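You operate a simulated robot arm through the tools that you are given. There is no shell and no other tool. Be economical: measure what you need, move in short steps, check, and stop when the job is done.

The job below is to be done with a simulated robot arm. You get a single attempt, and the scene is never put back.

Task
Pack the small bearing with grease on the packer and lay it in the parts tray.
Fine: brass sleeve on top, pump only till grease shows, sleeve back.
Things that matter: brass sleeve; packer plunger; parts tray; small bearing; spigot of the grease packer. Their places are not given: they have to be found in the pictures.

The check looks at the end state, three seconds after you hand in, the way a careful person would. Anything else that was tipped, shoved, dropped, spilled or broken makes it a failure.

Robot
A 6-joint arm with a two-finger parallel gripper, fixed in place. Base frame: the origin is at the foot of the arm, x ahead of it, y to its left, z up; the work surface is at about z = 0.85. Readings come in m, degrees, newtons and seconds.
With the tool pointing down near the work surface it reaches from about 0.26 to 0.68 m from the base axis. Its first joint turns from -66.0 to 66.0 degrees. Payload 2.9 kg.
Tool frame: the origin (TCP) lies between the finger pads and is the grasp point; the fingertips stand 0.03 m ahead of it; z points along the fingers, y is the line along which they close. The gripper opens to 0.11 m. The fingers are 0.02 m wide and 0.01 m thick; the gripper's body (0.048 by 0.112 m) begins 0.055 m behind the TCP.
Orientation is told as [roll, pitch, yaw] about the base's x, y, z axes, in that order, counted from this pose: with the fingers straight down and closing along the base's y, the tool's x points along the base's -x, its y along +y and its z along -z.

Tools
- The arm moves only by the tool servo_tool. Its argument "motion" is a list of rows, each a list of 2 entries, a list of its own where there are three numbers: the shift along the tool's x, y, z in m, then the turn, a rotation vector about the tool's x, y, z in degrees. In form: [[[x, y, z], [rx, ry, rz]], ...]. A call has 1 to 10 rows; each row shifts and turns the commanded pose from where the row before left it, along the tool's axes as they then stand. "grip" is the finger opening in m, from 0 to 0.11, set as the call begins (left out, the last holds). Each row takes 0.2 s and may step no farther than 0.05 m and 8.6 degrees from the row before; otherwise, or with a gripper value out of range, the whole call is refused. Where a pose cannot be reached the arm comes as near as it can. A force on the tool above 70 N (or 10 N above the force at the start of the call, whichever is more), or a blocked arm, ends the call early, and 0.2 s more pass. Each finger travels about 0.108 m/s and halts on what it meets, pressing with about 39 N; the grip force reading is that of the motor and also rises with nothing between the fingers. The clock runs only during rows and for 0.2 s after the last one: add rows that do not move to give the fingers time. The reply holds the time, the measured pose of the TCP, the force on the tool along the base axes, the opening and the grip force, in the units named above and with some noise, with the torque about the TCP (base axes, N m) and any sound that the robot's microphone picked up.
- Cameras (640 x 400 px; columns grow to the right, rows downward): "scene" is fixed at [0.0534, 0.4185, 1.4107]; the picture's right is [-0.90, -0.43, 0.00], its down [-0.18, 0.38, -0.91] and it looks along [0.39, -0.82, -0.42] (base axes); focal length 309 px, centre (320, 200). "wrist" rides on the gripper at [0.072, 0.017, -0.103] in the tool frame; the picture's right is [-0.23, 0.97, 0.00], its down [-0.76, -0.18, -0.62] and it looks along [-0.61, -0.14, 0.78] (tool axes); focal length 222 px, centre (320, 200).
- get_image(camera): a new picture of that camera. No time passes.
- locate(camera, pixels): there is no depth. For up to 12 entries [column, row, z] of the newest picture of that camera ("zoom" is the newest enlarged one), the place [x, y] in the base frame at which the ray of that pixel passes the height z, good to about 0.002 m, but the place of the scene camera against the robot may be out by one fixed shift of up to 0.012 m in any direction. No time passes.
- enlarge(camera, box): a new picture of the part [left, top, right, bottom] of that camera's present view, enlarged. No time passes.
- job_done(): hands the job in; it is judged then, once.

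Keep the steps short. Do not move on a guess: measure, check each grasp and each placing, and mend mistakes. In all there are 80 turns and 46 pictures (those below and enlarged ones count). Leave the gripper open and the arm clear of the work at the hand-in unless told otherwise, and finish with a single line.

The tools are called as name(argument=value, ...) on one line, values as JSON. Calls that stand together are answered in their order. servo_tool: Moves the arm, as the interface text tells. Its arguments: {"type":"object","properties":{"motion":{"type":"array","items":{"type":"array"}},"grip":{"type":"number"}},"required":["motion"]} The other tools are called the same way: get_image (camera) takes a picture; locate (camera, pixels) gives the place at which the rays of pixels pass given heights; enlarge (camera, box) takes an enlarged picture of a part of a camera's view; job_done () hands the job in.

At the start:

```text
clock: 0.0
tool_pos: [0.3296, -0.1436, 1.2707]
ee_rot: [0.0, -0.1, 0.0]
ft_force: [1.0, 0.4, 0.5]
torque: [0.0, 0.02, -0.01]
gripper_width: 0.1099
gripper_force: 0.1
```

scene: 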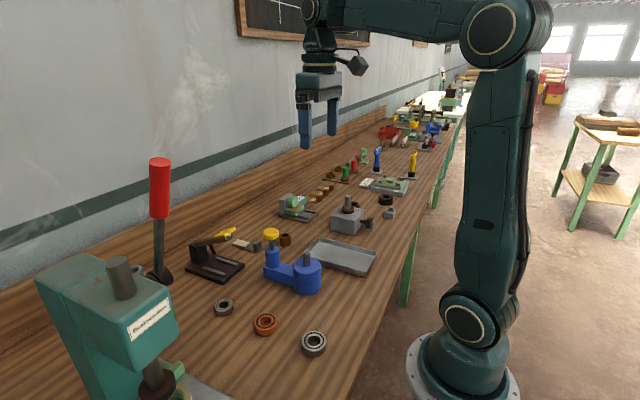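
wrist: 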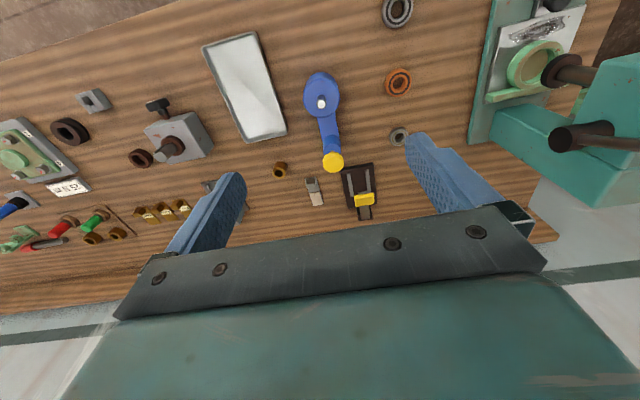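

I see a blue packer with a yellow knob, three bearings, a grey tray and a small brass ring near the packer. I'll enlarge the views to measure them.

enlarge(camera="scene", box=[190, 210, 390, 360])

enlarge(camera="wrist", box=[190, 0, 440, 220])

```text
2.67 times, centred on (290, 285) of scene
```

zoom: 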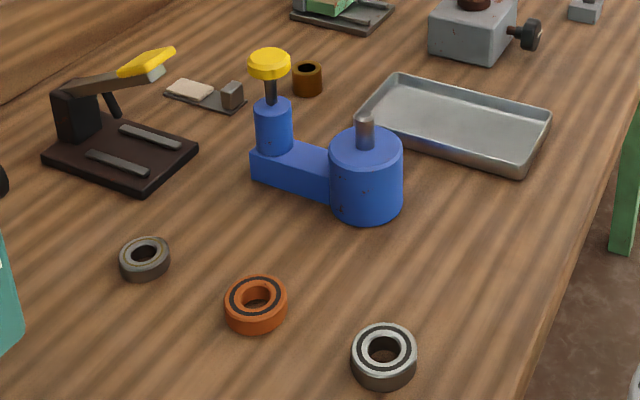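

```text
1.82 times, centred on (315, 110) of wrist
```

zoom: 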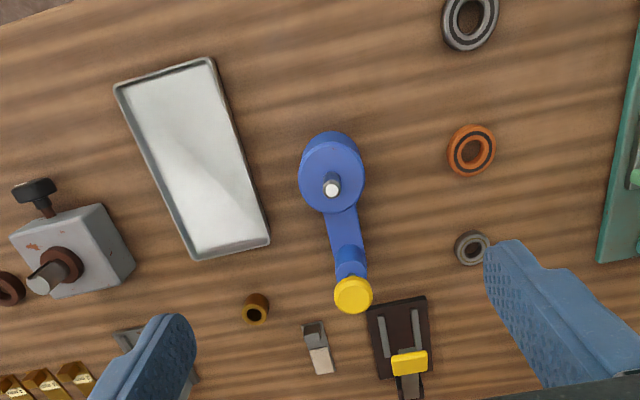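

Locating the main items through the wrist zoom (robot-consistent), at several heights.

locate(camera="zoom", pixels=[[472, 248, 0.85], [472, 245, 0.862], [256, 318, 0.85], [255, 314, 0.875], [331, 188, 0.93], [330, 172, 0.91], [353, 294, 0.95], [126, 88, 0.85], [207, 62, 0.85], [268, 243, 0.85], [192, 258, 0.85], [472, 150, 0.86]])

locate(camera="scene", pixels=[[224, 307, 0.85], [224, 303, 0.862], [285, 244, 0.85], [285, 236, 0.87], [307, 253, 0.92], [307, 264, 0.9], [307, 253, 0.93], [271, 232, 0.93], [271, 232, 0.95], [265, 321, 0.86], [314, 341, 0.86]])

```text
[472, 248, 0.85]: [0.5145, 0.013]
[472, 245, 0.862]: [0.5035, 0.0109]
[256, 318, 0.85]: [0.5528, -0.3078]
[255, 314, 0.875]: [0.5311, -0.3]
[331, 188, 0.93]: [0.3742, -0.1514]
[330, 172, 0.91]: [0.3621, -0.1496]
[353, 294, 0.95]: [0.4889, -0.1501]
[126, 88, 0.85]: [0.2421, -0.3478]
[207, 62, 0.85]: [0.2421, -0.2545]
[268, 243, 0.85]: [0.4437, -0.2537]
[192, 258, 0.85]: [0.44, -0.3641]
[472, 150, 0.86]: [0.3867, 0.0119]
```

```text
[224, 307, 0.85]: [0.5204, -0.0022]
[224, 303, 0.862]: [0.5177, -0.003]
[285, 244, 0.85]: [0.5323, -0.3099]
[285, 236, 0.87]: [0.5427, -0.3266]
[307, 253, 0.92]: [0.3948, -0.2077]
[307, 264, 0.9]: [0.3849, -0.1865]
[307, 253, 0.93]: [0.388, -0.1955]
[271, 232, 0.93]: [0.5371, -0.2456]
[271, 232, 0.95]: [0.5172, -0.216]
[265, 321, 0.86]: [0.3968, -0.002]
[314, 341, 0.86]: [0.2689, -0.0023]
```

The triangulated estimates are: spigot top about (0.358,-0.151,0.955), knob about (0.465,-0.15,0.985), bearing about (0.51,0.01), sleeve about (0.54,-0.305). The scene camera looks shifted by about (+0.01,-0.012). I'll move to above the packer and knob side first, staying high, to get a closer view of the bearing area.

servo_tool(motion=[[[-0.02, 0.02, 0.03], [0, 0, 0]], [[-0.02, 0.02, 0.03], [0, 0, 0]], [[-0.02, 0.02, 0.03], [0, 0, 0]], [[-0.02, 0.02, 0.03], [0, 0, 0]], [[-0.02, 0.02, 0.03], [0, 0, 0]], [[-0.02, 0.01, 0.02], [0, 0, 0]]], grip=0.07)

get_image(camera="wrist")

get_image(camera="scene")

```text
clock: 1.4
tool_pos: [0.4505, -0.0322, 1.0987]
ee_rot: [0.0, 0.1, -0.1]
ft_force: [0.0, 1.3, -0.8]
torque: [-0.04, 0.0, -0.01]
gripper_width: 0.07
gripper_force: 0.1
```

```text
41 pictures are left
```

wrist: 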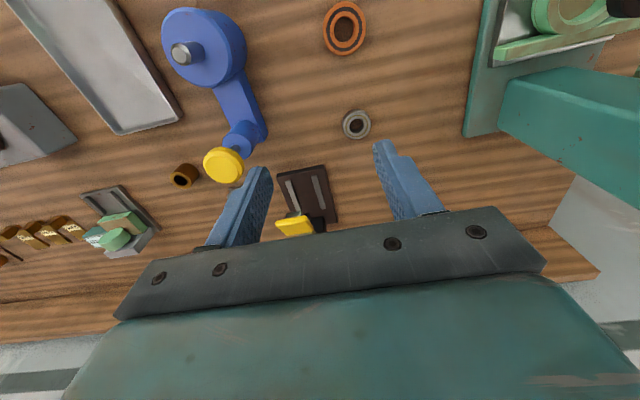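

```text
40 pictures are left
```

scene: 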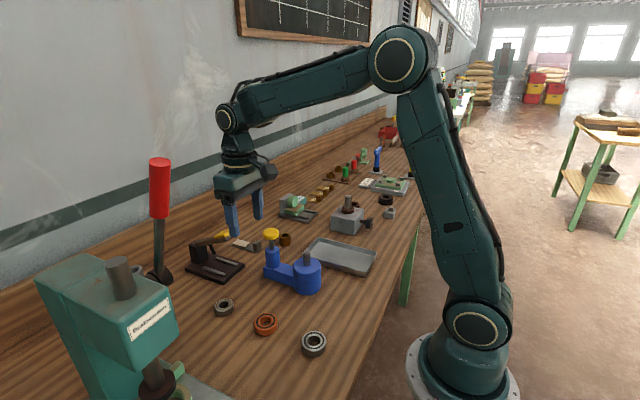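

Measuring bearing, sleeve, packer, knob and press edge in this wrist picture.

locate(camera="wrist", pixels=[[357, 124, 0.862], [342, 124, 0.862], [371, 124, 0.862], [185, 175, 0.85], [186, 174, 0.875], [181, 54, 0.955], [181, 54, 0.94], [223, 166, 0.985], [223, 166, 0.97], [466, 135, 0.85], [500, 130, 0.9], [525, 70, 1.0]])

enlarge(camera="wrist", box=[140, 0, 390, 200])

```text
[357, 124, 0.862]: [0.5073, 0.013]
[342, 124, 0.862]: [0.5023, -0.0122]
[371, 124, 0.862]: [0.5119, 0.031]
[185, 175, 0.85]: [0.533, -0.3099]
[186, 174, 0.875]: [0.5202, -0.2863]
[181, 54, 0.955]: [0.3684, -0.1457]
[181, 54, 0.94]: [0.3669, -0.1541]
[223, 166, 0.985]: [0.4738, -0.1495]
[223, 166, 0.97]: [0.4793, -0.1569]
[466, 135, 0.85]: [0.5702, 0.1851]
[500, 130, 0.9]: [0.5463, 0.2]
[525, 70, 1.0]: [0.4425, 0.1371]
```

```text
2.00 times, centred on (265, 100) of wrist
```

zoom: 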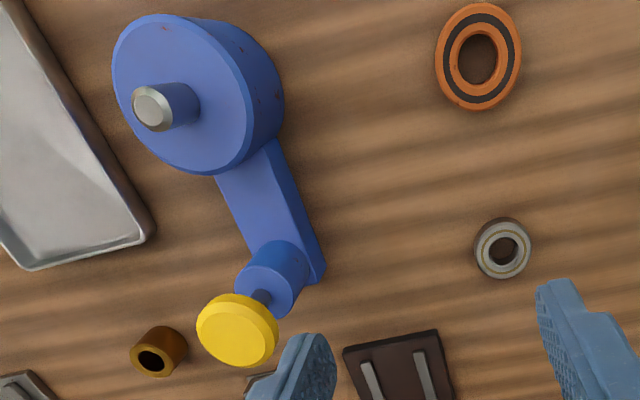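

Bearing centre ≈ (0.507, 0.011), OD about 0.04. Going above it at z≈0.96, and then I'll look again.

servo_tool(motion=[[[-0.019, 0.0145, 0.03], [0, 0, 0]], [[-0.019, 0.0145, 0.03], [0, 0, 0]], [[-0.0185, 0.0142, 0.03], [0, 0, 0]], [[0, 0, 0.045], [0, 0, 0]], [[0, 0, 0], [0, 0, 0]]])

get_image(camera="wrist")

```text
clock: 2.6
tool_pos: [0.5032, 0.0113, 0.966]
ee_rot: [0.0, -0.1, 0.1]
ft_force: [-0.1, 0.0, 0.0]
torque: [0.01, 0.03, 0.01]
gripper_width: 0.0699
gripper_force: 0.0
```

```text
38 pictures are left
```

wrist: 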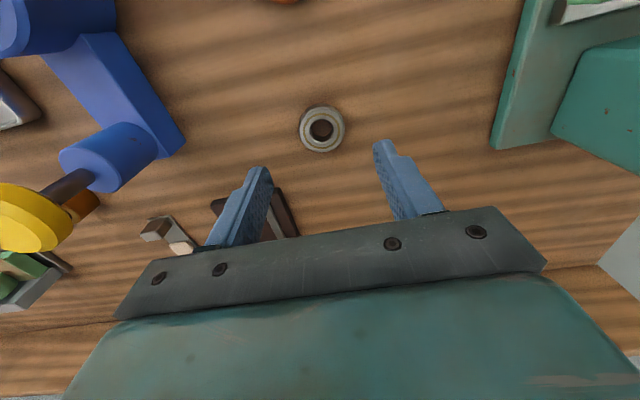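

Measuring the bearing and the black stapler-like device next to the left finger.

locate(camera="wrist", pixels=[[322, 128, 0.862], [300, 128, 0.862], [345, 128, 0.862], [322, 107, 0.862], [322, 149, 0.862], [280, 190, 0.86], [298, 235, 0.86], [215, 200, 0.86]])

enlarge(camera="wrist", box=[200, 80, 420, 250])

enlarge(camera="scene", box=[170, 180, 330, 330])

```text
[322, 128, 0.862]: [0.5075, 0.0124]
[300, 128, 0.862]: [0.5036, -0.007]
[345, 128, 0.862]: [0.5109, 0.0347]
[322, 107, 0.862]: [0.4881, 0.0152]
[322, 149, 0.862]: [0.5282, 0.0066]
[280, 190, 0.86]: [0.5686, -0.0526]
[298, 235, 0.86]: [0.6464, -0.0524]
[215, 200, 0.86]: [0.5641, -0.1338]
```

```text
2.35 times, centred on (310, 165) of wrist
```

zoom: 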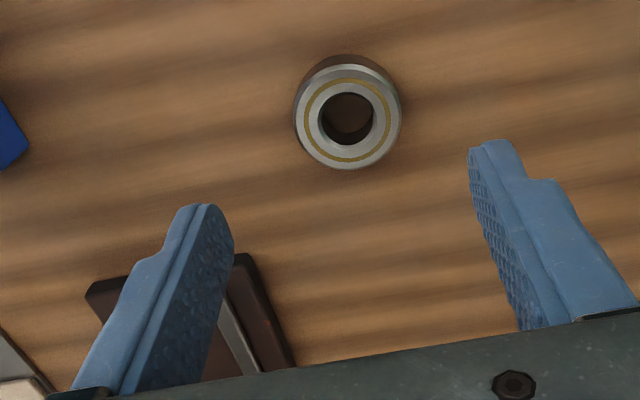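

```text
2.67 times, centred on (250, 255) of scene
```

zoom: 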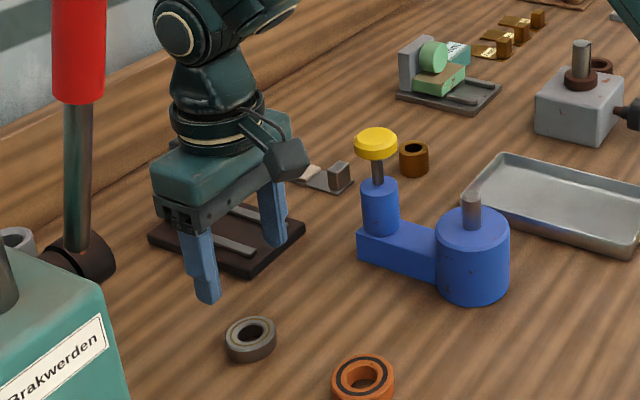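

Bearing centre (0.5075,0.0125), OD ~0.041. The black plate lies clear at x>0.565. Descending to TCP z≈0.884 (tips at 0.854).

servo_tool(motion=[[[-0.0043, 0.0012, 0.03], [0, 0, 0]], [[0, 0, 0.03], [0, 0, 0]], [[0, 0, 0.021], [0, 0, 0]], [[0, 0, 0], [0, 0, 0]]])

get_image(camera="wrist")

```text
clock: 3.6
tool_pos: [0.5101, 0.0095, 0.8872]
ee_rot: [0.0, 0.0, 0.0]
ft_force: [1.1, 1.0, -0.2]
torque: [0.03, -0.02, 0.0]
gripper_width: 0.0699
gripper_force: 0.2
```

```text
35 pictures are left
```

wrist: 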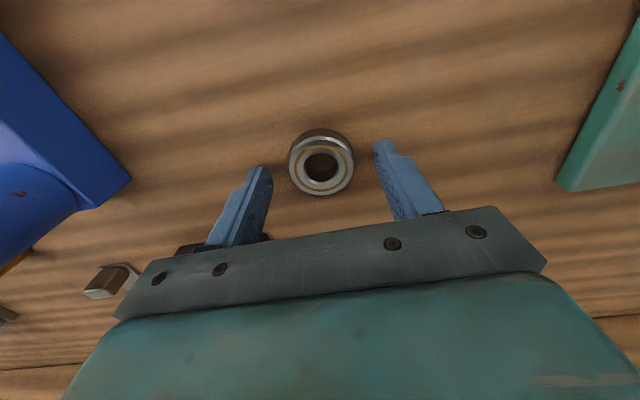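

Checking bearing centre against the TCP here.

locate(camera="wrist", pixels=[[321, 165, 0.864], [288, 165, 0.864], [354, 165, 0.864], [321, 135, 0.864], [321, 195, 0.864]])

servo_tool(motion=[[[0, 0, 0], [0, 0, 0]]])

```text
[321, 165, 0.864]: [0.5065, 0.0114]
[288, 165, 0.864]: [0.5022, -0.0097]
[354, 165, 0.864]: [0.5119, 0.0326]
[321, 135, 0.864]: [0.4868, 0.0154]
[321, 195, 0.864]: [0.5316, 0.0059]
```

```text
clock: 4.0
tool_pos: [0.5108, 0.01, 0.8874]
ee_rot: [0.0, 0.1, 0.0]
ft_force: [0.2, 0.2, -0.2]
torque: [-0.02, -0.01, -0.03]
gripper_width: 0.0699
gripper_force: 0.0
```

TCP is about 2 mm too far forward; shift back 2 mm, 3 mm down, then close.

servo_tool(motion=[[[0.002, 0.001, 0.003], [0, 0, 0]], [[0, 0, 0], [0, 0, 0]]])

servo_tool(motion=[[[0, 0, 0], [0, 0, 0]], [[0, 0, 0], [0, 0, 0]], [[0, 0, 0], [0, 0, 0]]], grip=0.03)

```text
clock: 4.6
tool_pos: [0.5067, 0.0114, 0.8831]
ee_rot: [0.0, 0.0, 0.0]
ft_force: [0.8, 0.7, 0.4]
torque: [-0.02, 0.02, 0.01]
gripper_width: 0.0699
gripper_force: 0.1
```

```text
clock: 5.4
tool_pos: [0.5075, 0.0111, 0.8831]
ee_rot: [0.1, 0.0, 0.0]
ft_force: [-0.1, 1.1, -0.4]
torque: [0.06, 0.01, -0.01]
gripper_width: 0.0429
gripper_force: 39.1
```

Bearing held (opening 0.043, 39 N). Lift, then move diagonally toward the packer, high, and look.

servo_tool(motion=[[[0, 0, -0.03], [0, 0, 0]], [[0, 0, -0.045], [0, 0, 0]], [[0, 0, -0.045], [0, 0, 0]], [[0, 0, -0.045], [0, 0, 0]], [[0.03, -0.03, 0], [0, 0, 0]], [[0.03, -0.03, 0], [0, 0, 0]], [[0.03, -0.03, 0], [0, 0, 0]], [[0.03, 0, 0], [0, 0, 0]], [[0, 0, 0], [0, 0, 0]]])

get_image(camera="wrist")

get_image(camera="scene")

```text
clock: 7.4
tool_pos: [0.3882, -0.0776, 1.047]
ee_rot: [0.0, 0.0, 0.0]
ft_force: [0.5, -0.1, -1.3]
torque: [0.03, 0.02, -0.03]
gripper_width: 0.0428
gripper_force: 39.2
```

```text
34 pictures are left
```

wrist: 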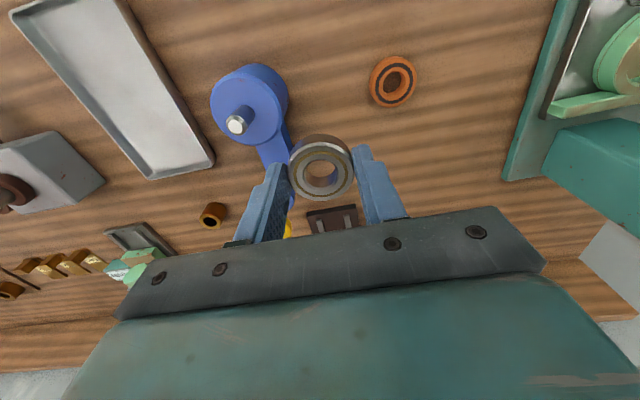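

```text
33 pictures are left
```

scene: 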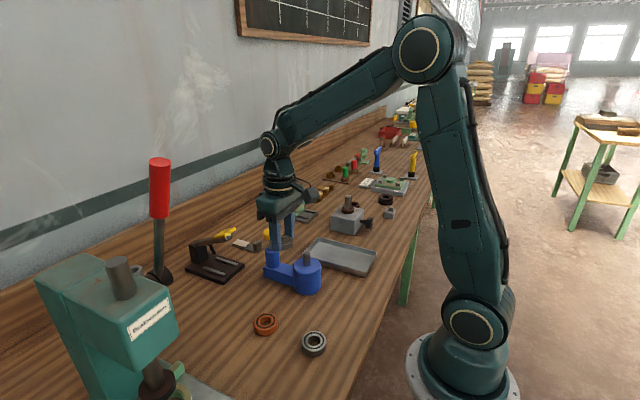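

Enlarging around the spigot and measuring spigot top, its foot, and the disc outline.

enlarge(camera="wrist", box=[190, 50, 370, 210])

```text
2.50 times, centred on (280, 130) of wrist
```

zoom: 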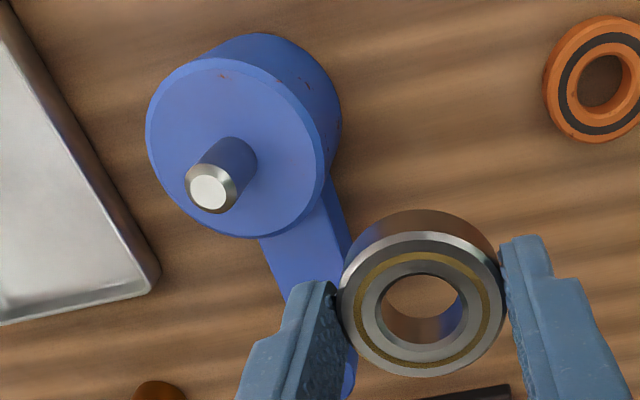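

Locating both spigot top and disc centre at candidate heights; they must share x,y.

locate(camera="zoom", pixels=[[211, 190, 0.935], [211, 190, 0.945], [211, 190, 0.955], [211, 190, 0.965], [236, 147, 0.9], [236, 147, 0.91], [236, 147, 0.92], [236, 147, 0.93], [147, 140, 0.91], [325, 155, 0.91], [186, 190, 0.955], [230, 190, 0.955]])

enlarge(camera="scene", box=[250, 225, 350, 300])

```text
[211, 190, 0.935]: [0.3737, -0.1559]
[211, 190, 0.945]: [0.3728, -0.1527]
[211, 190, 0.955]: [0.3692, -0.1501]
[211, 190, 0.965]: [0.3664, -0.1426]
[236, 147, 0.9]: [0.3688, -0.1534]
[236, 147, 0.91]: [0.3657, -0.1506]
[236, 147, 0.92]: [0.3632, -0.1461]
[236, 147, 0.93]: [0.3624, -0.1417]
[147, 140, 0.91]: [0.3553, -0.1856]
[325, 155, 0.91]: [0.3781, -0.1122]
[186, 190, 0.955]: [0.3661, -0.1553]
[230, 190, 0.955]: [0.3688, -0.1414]
```

```text
5.33 times, centred on (300, 262) of scene
```

zoom: 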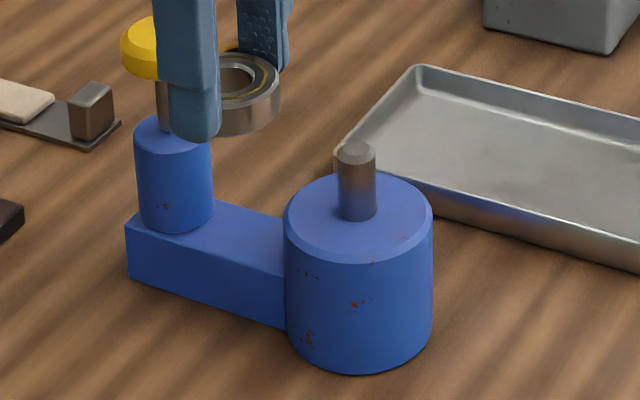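

Spigot ≈ (0.369, -0.151), disc top ≈0.91, spigot top ≈0.946. Now moving close beside it, just above the spigot top height, for a precise relative measurement.

servo_tool(motion=[[[0.01, -0.006, 0.025], [0, 0, 0]], [[0.009, -0.006, 0.024], [0, 0, 0]], [[0, 0, 0], [0, 0, 0]], [[0, 0, 0], [0, 0, 0]]])

enlarge(camera="wrist", box=[160, 70, 400, 230])

enlarge(camera="scene", box=[250, 225, 350, 300])

```text
clock: 8.4
tool_pos: [0.37, -0.0908, 0.9963]
ee_rot: [0.0, 0.0, 0.0]
ft_force: [0.0, -0.5, -2.0]
torque: [0.0, -0.02, 0.01]
gripper_width: 0.043
gripper_force: 39.5
```

```text
2.50 times, centred on (280, 150) of wrist
```

zoom: 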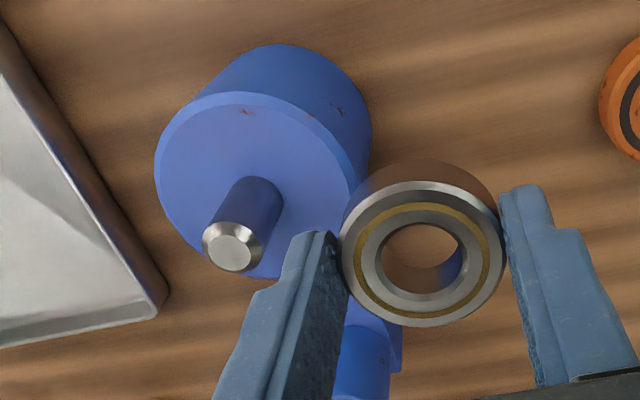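

```text
5.33 times, centred on (300, 262) of scene
```

zoom: 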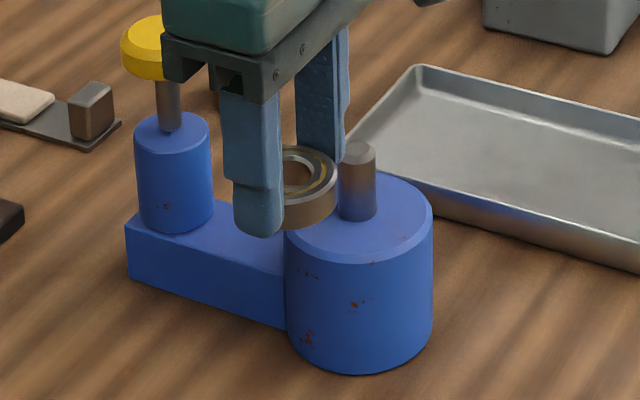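

Triangulating the wrist views: spigot axis ≈ (0.369,-0.148), top ≈ 0.957. The held bearing's centre sits about 1.5 mm forward of the TCP. Raise 8 mm and move over the spigot: tool dx +0.002, dy -0.058.

servo_tool(motion=[[[0, 0, -0.008], [0, 0, 0]], [[0.001, -0.029, 0], [0, 0, 0]], [[0.001, -0.029, 0], [0, 0, 0]], [[0, 0, 0], [0, 0, 0]], [[0, 0, 0], [0, 0, 0]]])

enlarge(camera="wrist", box=[260, 120, 380, 200])

enlarge(camera="scene", box=[260, 225, 340, 300])

```text
clock: 9.6
tool_pos: [0.3666, -0.1489, 1.0063]
ee_rot: [0.0, 0.0, 0.0]
ft_force: [0.0, -0.3, -0.8]
torque: [0.01, 0.0, 0.04]
gripper_width: 0.0429
gripper_force: 38.8
```

```text
5.00 times, centred on (320, 160) of wrist
```

zoom: 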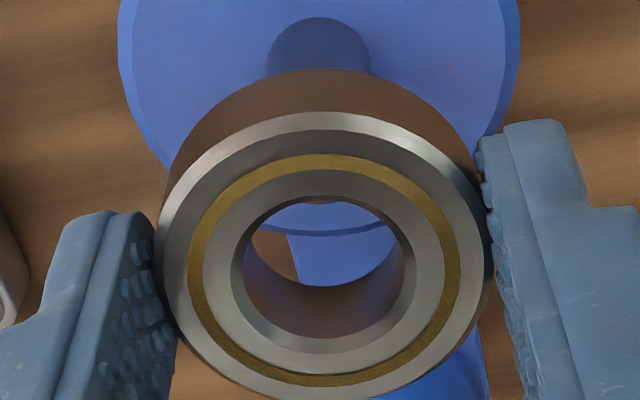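

```text
5.33 times, centred on (300, 262) of scene
```

zoom: 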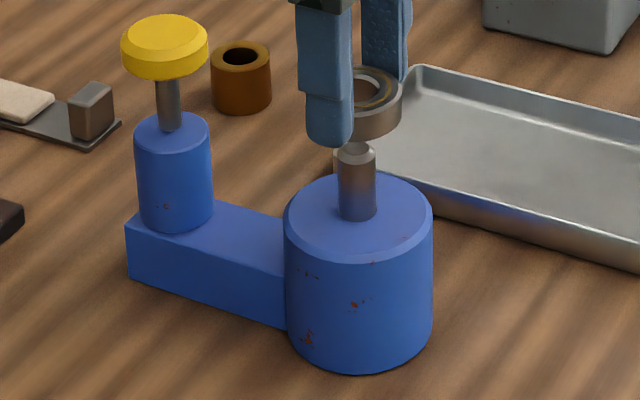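

Through the bore and in the scene view the bearing needs about +1.5 mm in x and -0.9 mm in y. Correct, lower 11 mm and look again.

servo_tool(motion=[[[-0.0015, -0.0009, 0], [0, 0, 0]], [[0, 0, 0.006], [0, 0, 0]], [[0, 0, 0.005], [0, 0, 0]], [[0, 0, 0], [0, 0, 0]]])

enlarge(camera="wrist", box=[290, 140, 350, 200])

enlarge(camera="scene", box=[285, 230, 333, 260])

```text
clock: 10.6
tool_pos: [0.3711, -0.1497, 0.9958]
ee_rot: [-0.1, 0.0, 0.0]
ft_force: [0.5, 0.6, -0.7]
torque: [0.0, 0.0, 0.02]
gripper_width: 0.043
gripper_force: 39.2
```

```text
6.67 times, centred on (320, 170) of wrist
```

zoom: 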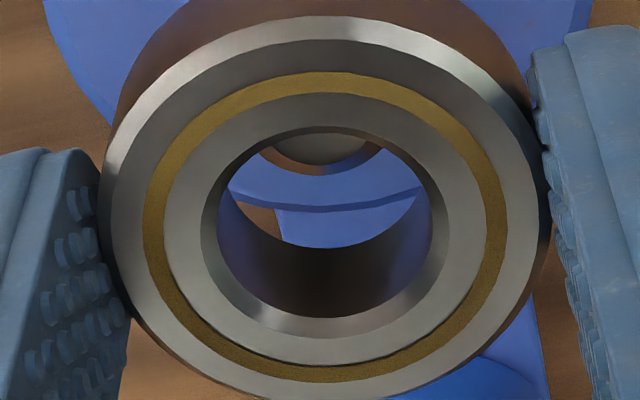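

```text
13.33 times, centred on (309, 245) of scene
```

zoom: 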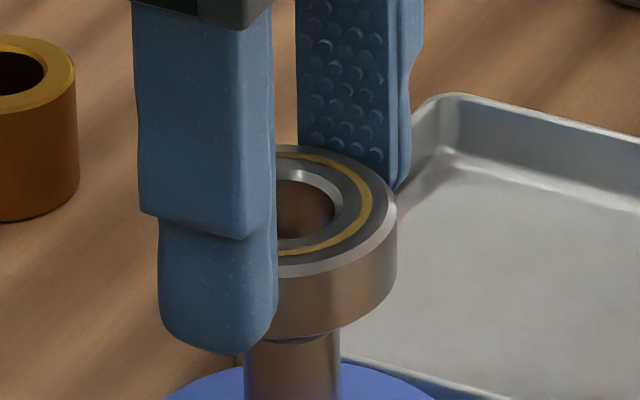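

Refined: spigot appears about 0.5 mm to -y, and scene view shows the bearing about 1.3 mm too far in +x (consistent with spigot top at 0.959). Correct and ease down, watching force.

servo_tool(motion=[[[0.0012, -0.0005, 0], [0, 0, 0]], [[0, 0, 0.004], [0, 0, 0]], [[0, 0, 0.003], [0, 0, 0]], [[0, 0, 0], [0, 0, 0]]])

enlarge(camera="wrist", box=[290, 140, 350, 200])

```text
clock: 11.6
tool_pos: [0.3682, -0.1498, 0.9886]
ee_rot: [0.0, 0.0, -0.1]
ft_force: [0.2, 0.9, -1.5]
torque: [0.0, 0.02, 0.05]
gripper_width: 0.0431
gripper_force: 39.5
```

```text
6.67 times, centred on (320, 170) of wrist
```

zoom: 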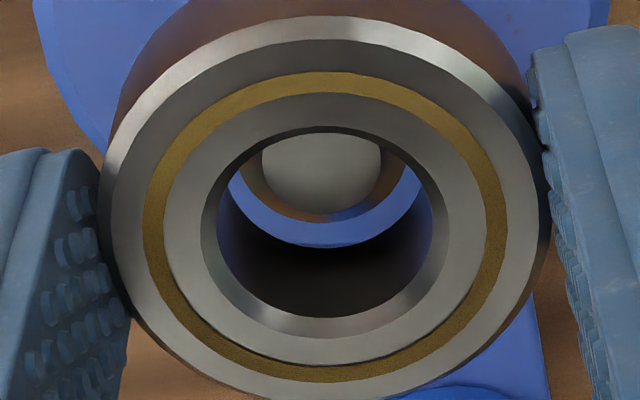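

Spigot tip is now near the bore. Checking from the scene side as well.

enlarge(camera="scene", box=[285, 235, 333, 265])

```text
13.33 times, centred on (309, 250) of scene
```

zoom: 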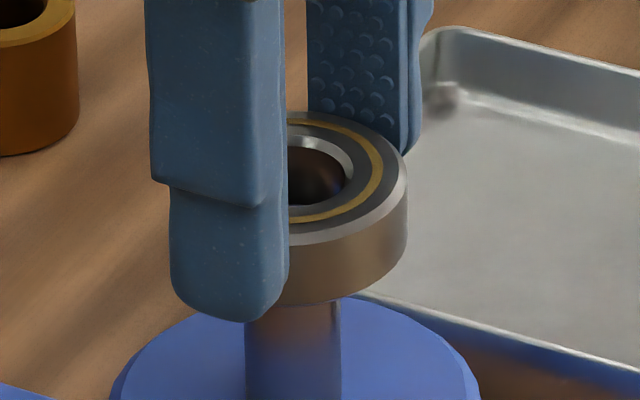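

Aligned within about 0.5 mm. Continue down 15 mm gently.

servo_tool(motion=[[[0, 0, 0.004], [0, 0, 0]], [[0, 0, 0.004], [0, 0, 0]], [[0, 0, 0.004], [0, 0, 0]], [[0, 0, 0], [0, 0, 0]]])

```text
clock: 12.6
tool_pos: [0.3677, -0.1497, 0.9768]
ee_rot: [0.0, 0.1, 0.0]
ft_force: [0.0, 0.3, -1.2]
torque: [0.02, 0.01, 0.01]
gripper_width: 0.0431
gripper_force: 38.9
```

No contact force. The bearing seems to be sliding over the spigot. Another 14 mm.

servo_tool(motion=[[[0, 0, 0.004], [0, 0, 0]], [[0, 0, 0.004], [0, 0, 0]], [[0, 0, 0.004], [0, 0, 0]], [[0, 0, 0.002], [0, 0, 0]], [[0, 0, 0], [0, 0, 0]]])

enlarge(camera="scene", box=[280, 240, 336, 275])

```text
clock: 13.8
tool_pos: [0.3675, -0.1499, 0.9641]
ee_rot: [0.0, 0.0, 0.0]
ft_force: [-0.3, -0.2, -1.2]
torque: [-0.02, 0.0, 0.03]
gripper_width: 0.0431
gripper_force: 39.1
```

```text
11.43 times, centred on (308, 258) of scene
```

zoom: 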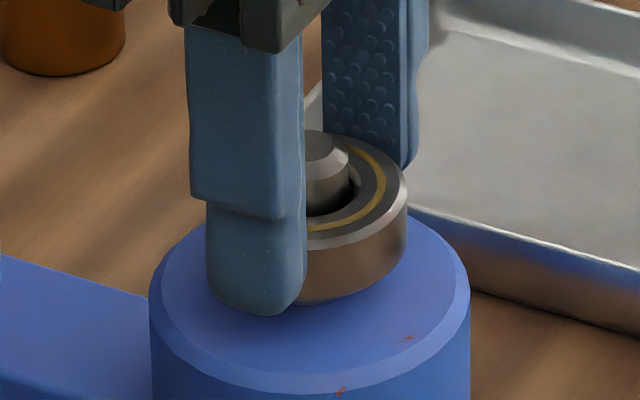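

Spigot is through the bore. Lowering further in 2 mm steps until contact.

servo_tool(motion=[[[0, 0, 0.002], [0, 0, 0]], [[0, 0, 0.002], [0, 0, 0]], [[0, 0, 0.002], [0, 0, 0]], [[0, 0, 0.002], [0, 0, 0]], [[0, 0, 0], [0, 0, 0]]])

```text
clock: 15.0
tool_pos: [0.3662, -0.1498, 0.9547]
ee_rot: [0.0, 0.0, 0.0]
ft_force: [0.8, -0.1, -0.6]
torque: [0.0, -0.01, -0.01]
gripper_width: 0.0429
gripper_force: 38.8
```

servo_tool(motion=[[[0, 0, 0.002], [0, 0, 0]], [[0, 0, 0.002], [0, 0, 0]], [[0, 0, 0], [0, 0, 0]]])

enlarge(camera="scene", box=[280, 240, 336, 275])

```text
clock: 15.8
tool_pos: [0.3681, -0.1488, 0.9512]
ee_rot: [0.0, -0.1, 0.2]
ft_force: [-5.8, 5.9, 24.5]
torque: [0.42, 0.1, 0.05]
gripper_width: 0.0428
gripper_force: 38.8
```

```text
11.43 times, centred on (308, 258) of scene
```

zoom: 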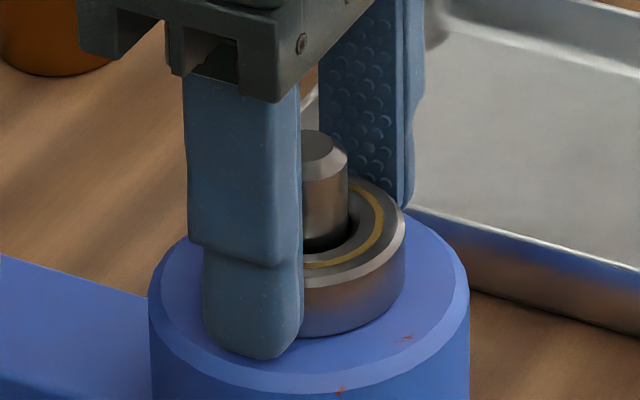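

Contact at 24 N: bearing seated. Relax 1 mm, open, rise straight.

servo_tool(motion=[[[0, 0, -0.001], [0, 0, 0]], [[0, 0, 0], [0, 0, 0]]])

servo_tool(motion=[[[0, 0, 0], [0, 0, 0]], [[0, 0, 0], [0, 0, 0]], [[0, 0, -0.02], [0, 0, 0]], [[0, 0, -0.04], [0, 0, 0]], [[0, 0, -0.045], [0, 0, 0]], [[0, 0, 0], [0, 0, 0]]], grip=0.07)

get_image(camera="wrist")

```text
clock: 16.4
tool_pos: [0.3668, -0.1498, 0.9517]
ee_rot: [0.0, 0.1, -0.1]
ft_force: [1.3, -0.5, 2.5]
torque: [-0.04, -0.12, -0.02]
gripper_width: 0.0429
gripper_force: 39.0
```

```text
clock: 17.8
tool_pos: [0.365, -0.1508, 1.0591]
ee_rot: [0.1, 0.0, 0.0]
ft_force: [0.1, 0.7, -0.3]
torque: [0.0, -0.04, 0.01]
gripper_width: 0.07
gripper_force: 0.2
```

```text
20 pictures are left
```

wrist: 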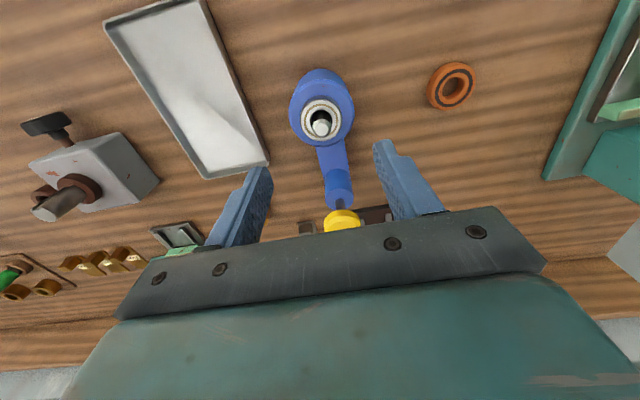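

Bearing is on the spigot. Now moving at height to near the sleeve and looking.

servo_tool(motion=[[[-0.028, -0.029, 0], [0, 0, 0]], [[-0.028, -0.029, 0], [0, 0, 0]], [[-0.028, -0.029, 0], [0, 0, 0]], [[-0.028, -0.029, 0.01], [0, 0, 0]], [[-0.028, -0.029, 0.02], [0, 0, 0]], [[0, 0, 0], [0, 0, 0]]])

get_image(camera="wrist")

```text
clock: 19.2
tool_pos: [0.5041, -0.2939, 1.0259]
ee_rot: [0.0, 0.0, 0.1]
ft_force: [-0.5, -0.8, -0.5]
torque: [0.02, 0.01, 0.0]
gripper_width: 0.0703
gripper_force: 0.0
```

```text
19 pictures are left
```

wrist: 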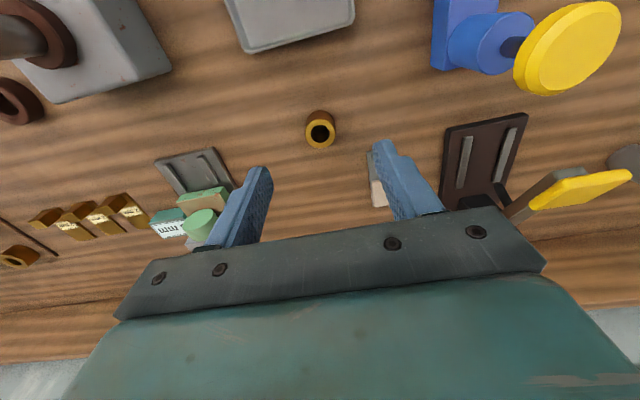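

Measuring sleeve top at candidate heights and neighbours (beige block edge, green device).

locate(camera="wrist", pixels=[[320.5, 132, 0.87], [320.5, 132, 0.88], [320.5, 132, 0.89], [320, 111, 0.85], [305.5, 132, 0.88], [336, 132, 0.88], [367, 155, 0.85], [370, 200, 0.85], [372, 178, 0.87], [235, 185, 0.85]])

enlarge(camera="wrist", box=[260, 90, 420, 190])

```text
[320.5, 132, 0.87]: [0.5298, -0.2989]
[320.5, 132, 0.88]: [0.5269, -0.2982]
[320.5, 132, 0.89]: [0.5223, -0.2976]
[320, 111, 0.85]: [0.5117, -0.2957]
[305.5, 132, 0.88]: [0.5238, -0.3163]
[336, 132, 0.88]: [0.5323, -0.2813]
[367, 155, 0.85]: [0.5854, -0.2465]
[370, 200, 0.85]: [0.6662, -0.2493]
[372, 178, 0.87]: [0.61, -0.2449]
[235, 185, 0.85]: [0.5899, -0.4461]
```

```text
4.00 times, centred on (340, 140) of wrist
```

zoom: 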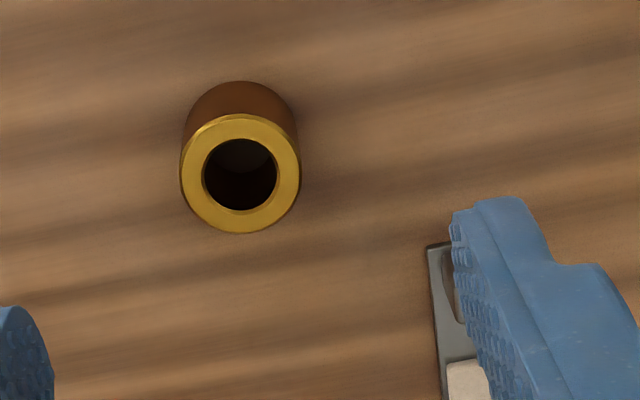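

Sleeve centre ≈ (0.5275,-0.2985), top ≈0.88, OD ≈0.034; neighbours start at x≈0.585. Descending around it to TCP z ≈ 0.888.

servo_tool(motion=[[[-0.0234, -0.0046, 0.03], [0, 0, 0]], [[0, 0, 0.04], [0, 0, 0]], [[0, 0, 0.04], [0, 0, 0]], [[0, 0, 0.028], [0, 0, 0]], [[0, 0, 0], [0, 0, 0]], [[0, 0, 0], [0, 0, 0]]])

enlarge(camera="wrist", box=[240, 100, 400, 220])

```text
clock: 20.6
tool_pos: [0.5297, -0.302, 0.8899]
ee_rot: [0.0, -0.1, 0.1]
ft_force: [0.6, 0.8, 0.3]
torque: [-0.02, -0.02, 0.03]
gripper_width: 0.07
gripper_force: 0.1
```

```text
3.33 times, centred on (320, 160) of wrist
```

zoom: 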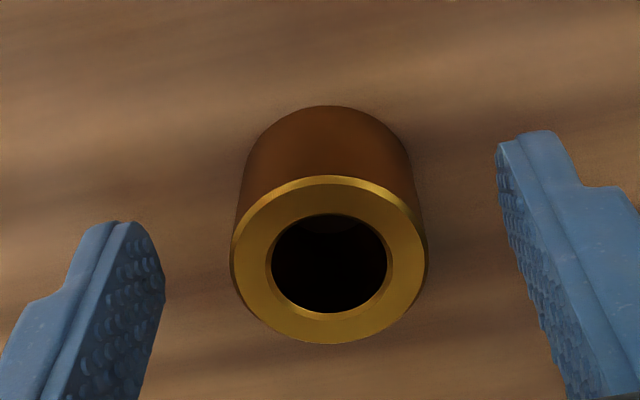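

Sleeve centred in x; 2 mm off in y. Correct and close.

servo_tool(motion=[[[0, 0.0022, 0.001], [0, 0, 0]], [[0, 0, 0], [0, 0, 0]]])

servo_tool(motion=[[[0, 0, 0], [0, 0, 0]], [[0, 0, 0], [0, 0, 0]], [[0, 0, 0], [0, 0, 0]]], grip=0.022)

servo_tool(motion=[[[0, 0, -0.03], [0, 0, 0]], [[0, 0, -0.045], [0, 0, 0]], [[0, 0, -0.045], [0, 0, 0]], [[0, 0, 0], [0, 0, 0]]])

```text
clock: 21.2
tool_pos: [0.5298, -0.2993, 0.888]
ee_rot: [0.0, 0.0, 0.0]
ft_force: [-0.2, -0.8, 0.6]
torque: [-0.02, -0.02, 0.01]
gripper_width: 0.07
gripper_force: 0.1
```

```text
clock: 22.0
tool_pos: [0.5315, -0.2996, 0.8886]
ee_rot: [0.0, 0.0, 0.0]
ft_force: [-0.2, -1.2, 1.0]
torque: [-0.01, 0.01, 0.01]
gripper_width: 0.0351
gripper_force: 39.7
```

```text
clock: 23.0
tool_pos: [0.5314, -0.2997, 1.0075]
ee_rot: [0.1, 0.1, 0.0]
ft_force: [0.7, 0.6, -0.7]
torque: [-0.05, 0.01, 0.0]
gripper_width: 0.0349
gripper_force: 39.3
```

Sleeve held (0.035 wide). Home pose TCP was (0.530,-0.2995,0.888). Raise and carry to above the spigot (bottom at ≈0.97).

servo_tool(motion=[[[0, 0, -0.035], [0, 0, 0]], [[0.0272, 0.0248, 0], [0, 0, 0]], [[0.0272, 0.0248, 0], [0, 0, 0]], [[0.0272, 0.0248, 0], [0, 0, 0]], [[0.0272, 0.0248, 0], [0, 0, 0]], [[0.0272, 0.0248, 0], [0, 0, 0]], [[0.0272, 0.0248, 0], [0, 0, 0]], [[0, 0, 0.032], [0, 0, 0]], [[0, 0, 0], [0, 0, 0]], [[0, 0, 0], [0, 0, 0]]])

enlarge(camera="wrist", box=[270, 100, 370, 200])

enlarge(camera="scene", box=[280, 235, 336, 270])

```text
clock: 25.2
tool_pos: [0.3685, -0.1457, 1.0099]
ee_rot: [-0.1, 0.0, 0.1]
ft_force: [1.3, -0.4, -2.3]
torque: [0.04, 0.02, -0.03]
gripper_width: 0.0349
gripper_force: 39.4
```

```text
4.00 times, centred on (320, 150) of wrist
```

zoom: 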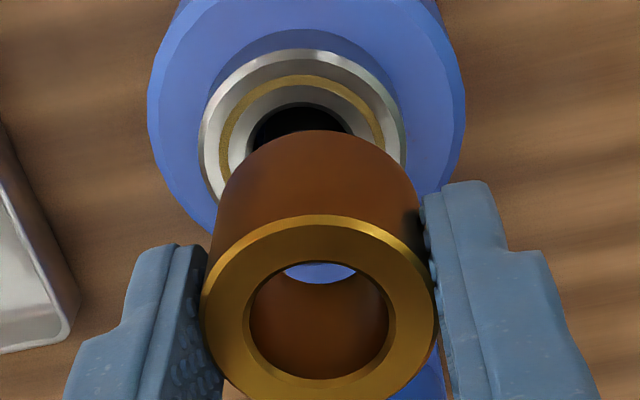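

```text
11.43 times, centred on (308, 252) of scene
```

zoom: 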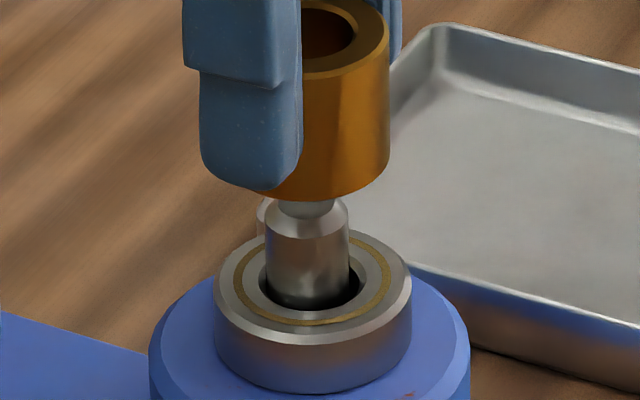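

The sleeve needs about -3.4 mm in y and +1.7 mm in x. Correct, lower 8 mm, recheck.

servo_tool(motion=[[[-0.0017, -0.0034, 0], [0, 0, 0]], [[0, 0, 0.004], [0, 0, 0]], [[0, 0, 0.004], [0, 0, 0]], [[0, 0, 0], [0, 0, 0]], [[0, 0, 0], [0, 0, 0]]])

enlarge(camera="scene", box=[280, 235, 336, 270])

enlarge(camera="wrist", box=[270, 100, 370, 200])

```text
clock: 26.4
tool_pos: [0.3712, -0.1503, 1.0033]
ee_rot: [0.0, 0.0, 0.0]
ft_force: [-0.4, 0.0, -1.8]
torque: [-0.01, 0.04, 0.01]
gripper_width: 0.0348
gripper_force: 39.2
```

```text
11.43 times, centred on (308, 252) of scene
```

zoom: 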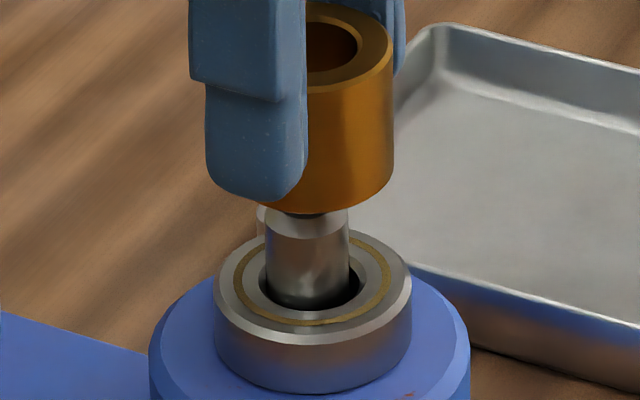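

```text
4.00 times, centred on (320, 150) of wrist
```

zoom: 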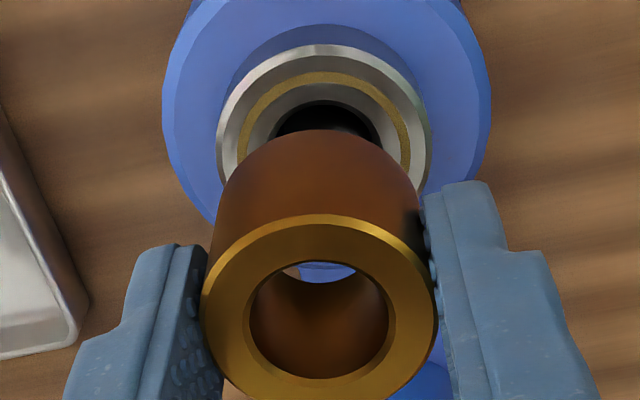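

Needs about +1.4 mm y, +0.9 mm x. The spigot has a generous chamfer. Correct and lower 10 mm with a check on force.

servo_tool(motion=[[[-0.0009, 0.0014, 0], [0, 0, 0]], [[0, 0, 0.004], [0, 0, 0]], [[0, 0, 0.003], [0, 0, 0]], [[0, 0, 0.003], [0, 0, 0]], [[0, 0, 0], [0, 0, 0]]])

```text
clock: 27.6
tool_pos: [0.3702, -0.1497, 0.9932]
ee_rot: [-0.1, 0.0, 0.0]
ft_force: [-1.2, -0.3, -1.7]
torque: [0.0, 0.02, 0.0]
gripper_width: 0.0351
gripper_force: 39.3
```

servo_tool(motion=[[[0, 0, 0.003], [0, 0, 0]], [[0, 0, 0.003], [0, 0, 0]], [[0, 0, 0], [0, 0, 0]]])

enlarge(camera="scene", box=[280, 235, 336, 270])

```text
clock: 28.4
tool_pos: [0.3691, -0.1499, 0.9863]
ee_rot: [-0.1, 0.0, 0.0]
ft_force: [-0.4, 0.0, -1.0]
torque: [0.02, 0.0, 0.0]
gripper_width: 0.0352
gripper_force: 39.1
```

```text
11.43 times, centred on (308, 252) of scene
```

zoom: 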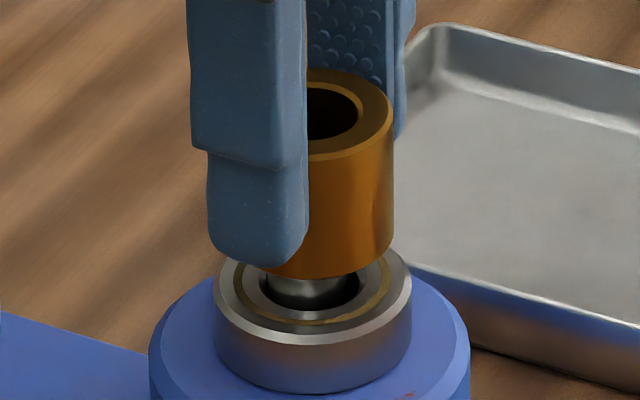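

Sleeve is over the spigot. Lower onto the bearing.

servo_tool(motion=[[[0, 0, 0.004], [0, 0, 0]], [[0, 0, 0.004], [0, 0, 0]], [[0, 0, 0.002], [0, 0, 0]], [[0, 0, 0.002], [0, 0, 0]], [[0, 0, 0], [0, 0, 0]]])

```text
clock: 29.6
tool_pos: [0.3716, -0.1497, 0.9741]
ee_rot: [-0.1, -0.1, 0.0]
ft_force: [-6.4, -0.2, 22.4]
torque: [0.18, 0.43, 0.11]
gripper_width: 0.0353
gripper_force: 39.3
```

Contact 22 N at z 0.974 (sleeve bottom ≈0.936, on the bearing). Relax, release, rise and look.

servo_tool(motion=[[[0, 0, -0.0012], [0, 0, 0]], [[0, 0, 0], [0, 0, 0]]])

servo_tool(motion=[[[0, 0, 0], [0, 0, 0]], [[0, 0, 0], [0, 0, 0]], [[0, 0, -0.02], [0, 0, 0]], [[0, 0, -0.03], [0, 0, 0]], [[0, 0, -0.035], [0, 0, 0]], [[0, 0, 0], [0, 0, 0]]], grip=0.065)

enlarge(camera="scene", box=[250, 215, 346, 275])

```text
clock: 30.2
tool_pos: [0.3716, -0.149, 0.9739]
ee_rot: [0.0, 0.0, 0.1]
ft_force: [0.3, 0.7, -2.1]
torque: [-0.03, 0.01, -0.01]
gripper_width: 0.0354
gripper_force: 39.2
```

```text
clock: 31.6
tool_pos: [0.3687, -0.1499, 1.062]
ee_rot: [-0.1, 0.1, 0.0]
ft_force: [-1.1, 0.5, 0.0]
torque: [0.0, 0.0, 0.03]
gripper_width: 0.0649
gripper_force: 0.0
```

```text
6.67 times, centred on (298, 245) of scene
```

zoom: 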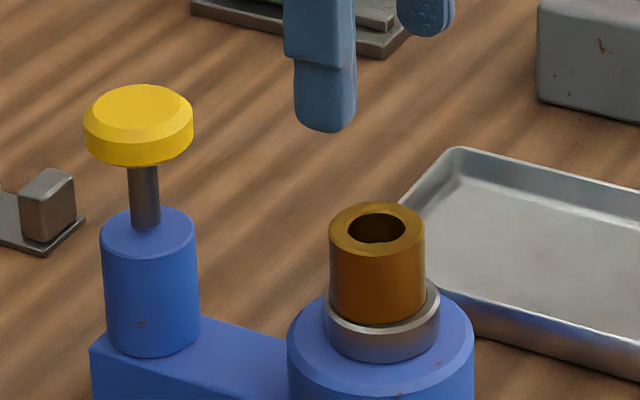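

Sleeve sits on the bearing around the spigot. Knob triangulates to ≈(0.477,-0.150), top ≈0.98. Close fingers and go over it.

servo_tool(motion=[[[-0.036, 0, 0], [0, 0, 0]], [[-0.036, 0, 0], [0, 0, 0]], [[-0.036, 0, 0], [0, 0, 0]], [[0, 0, 0.015], [0, 0, 0]], [[0, 0, 0], [0, 0, 0]]], grip=0.0)

get_image(camera="wrist")

```text
clock: 32.8
tool_pos: [0.4782, -0.1467, 1.0455]
ee_rot: [-0.1, 0.0, 0.0]
ft_force: [-0.6, 0.3, -0.2]
torque: [-0.01, -0.01, -0.01]
gripper_width: 0.0002
gripper_force: 37.0
```

```text
10 pictures are left
```

wrist: 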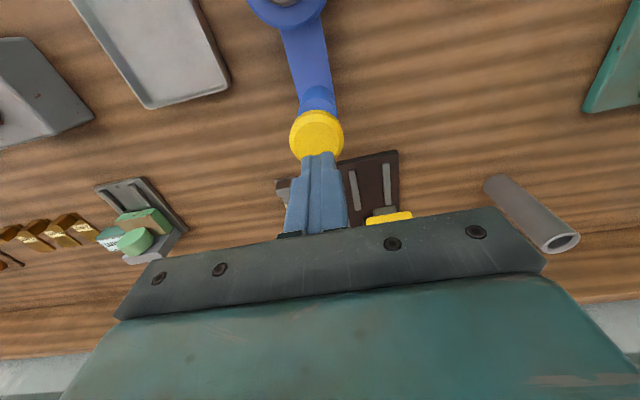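

Knob is 3 mm behind TCP. Shift, then lower to contact in small steps.

servo_tool(motion=[[[0.003, -0.001, 0.02], [0, 0, 0]], [[0, 0, 0.006], [0, 0, 0]], [[0, 0, 0.004], [0, 0, 0]], [[0, 0, 0.004], [0, 0, 0]], [[0, 0, 0.004], [0, 0, 0]], [[0, 0, 0], [0, 0, 0]]])

```text
clock: 34.2
tool_pos: [0.4755, -0.1494, 1.0088]
ee_rot: [0.0, 0.0, 0.0]
ft_force: [2.5, -0.7, 6.2]
torque: [-0.05, -0.1, -0.02]
gripper_width: 0.0002
gripper_force: 37.7
```

Contact at tip z≈0.979 (6 N). Pressing the first stroke in small steps.

servo_tool(motion=[[[0, 0, 0.004], [0, 0, 0]], [[0, 0, 0.004], [0, 0, 0]], [[0, 0, 0.004], [0, 0, 0]], [[0, 0, 0], [0, 0, 0]]])

```text
clock: 35.2
tool_pos: [0.4757, -0.1502, 0.9993]
ee_rot: [-0.1, -0.2, 0.2]
ft_force: [-14.4, 13.8, 44.1]
torque: [0.4, 0.52, 0.03]
gripper_width: 0.0002
gripper_force: 38.2
heard: click
```

A click and 44 N: stroke end at ~10 mm. Release upward and look for grease.

servo_tool(motion=[[[0, 0, -0.012], [0, 0, 0]], [[0, 0, -0.012], [0, 0, 0]], [[0, 0, 0], [0, 0, 0]]])

enlarge(camera="scene", box=[262, 222, 334, 282])

```text
clock: 36.0
tool_pos: [0.4745, -0.1502, 1.0178]
ee_rot: [0.0, 0.1, -0.2]
ft_force: [-0.2, -1.6, 1.8]
torque: [-0.04, 0.02, -0.02]
gripper_width: 0.0002
gripper_force: 37.8
```

```text
6.67 times, centred on (298, 252) of scene
```

zoom: 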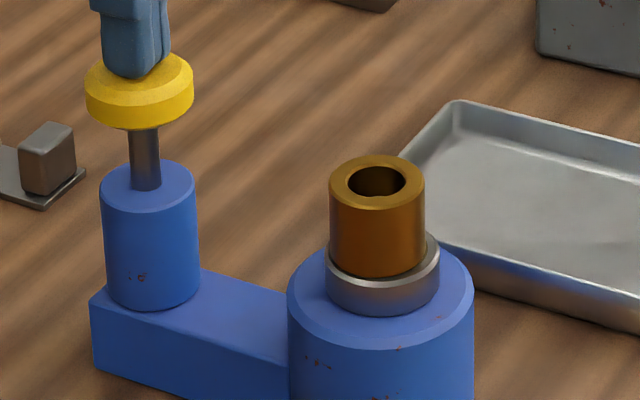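

No grease visible yet; the plunger is returning. Second stroke, the same depth.

servo_tool(motion=[[[0, 0, 0], [0, 0, 0]], [[0, 0, 0.005], [0, 0, 0]], [[0, 0, 0.004], [0, 0, 0]], [[0, 0, 0.004], [0, 0, 0]], [[0, 0, 0.004], [0, 0, 0]], [[0, 0, 0.004], [0, 0, 0]], [[0, 0, 0], [0, 0, 0]]])

servo_tool(motion=[[[0, 0, -0.012], [0, 0, 0]], [[0, 0, -0.012], [0, 0, 0]], [[0, 0, 0], [0, 0, 0]]])

enlarge(camera="scene", box=[262, 222, 334, 282])

```text
clock: 37.6
tool_pos: [0.4745, -0.1514, 1.0001]
ee_rot: [0.0, -0.1, 0.0]
ft_force: [1.2, 5.2, 12.2]
torque: [0.14, 0.02, 0.01]
gripper_width: 0.0
gripper_force: 37.1
heard: click
```

```text
clock: 38.4
tool_pos: [0.4748, -0.1529, 1.0233]
ee_rot: [0.0, 0.1, -0.2]
ft_force: [0.5, 0.0, 0.1]
torque: [0.02, -0.02, 0.0]
gripper_width: 0.0001
gripper_force: 37.6
```

```text
6.67 times, centred on (298, 252) of scene
```

zoom: 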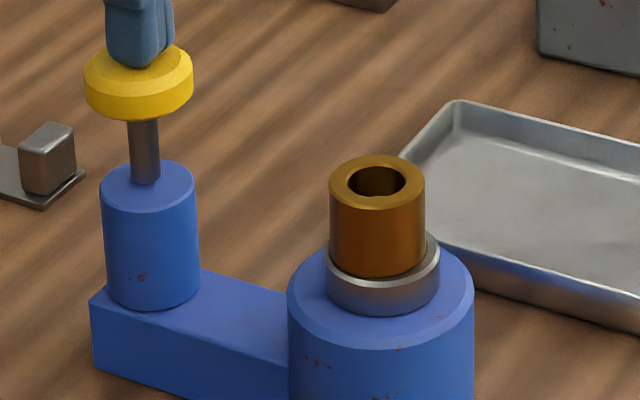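

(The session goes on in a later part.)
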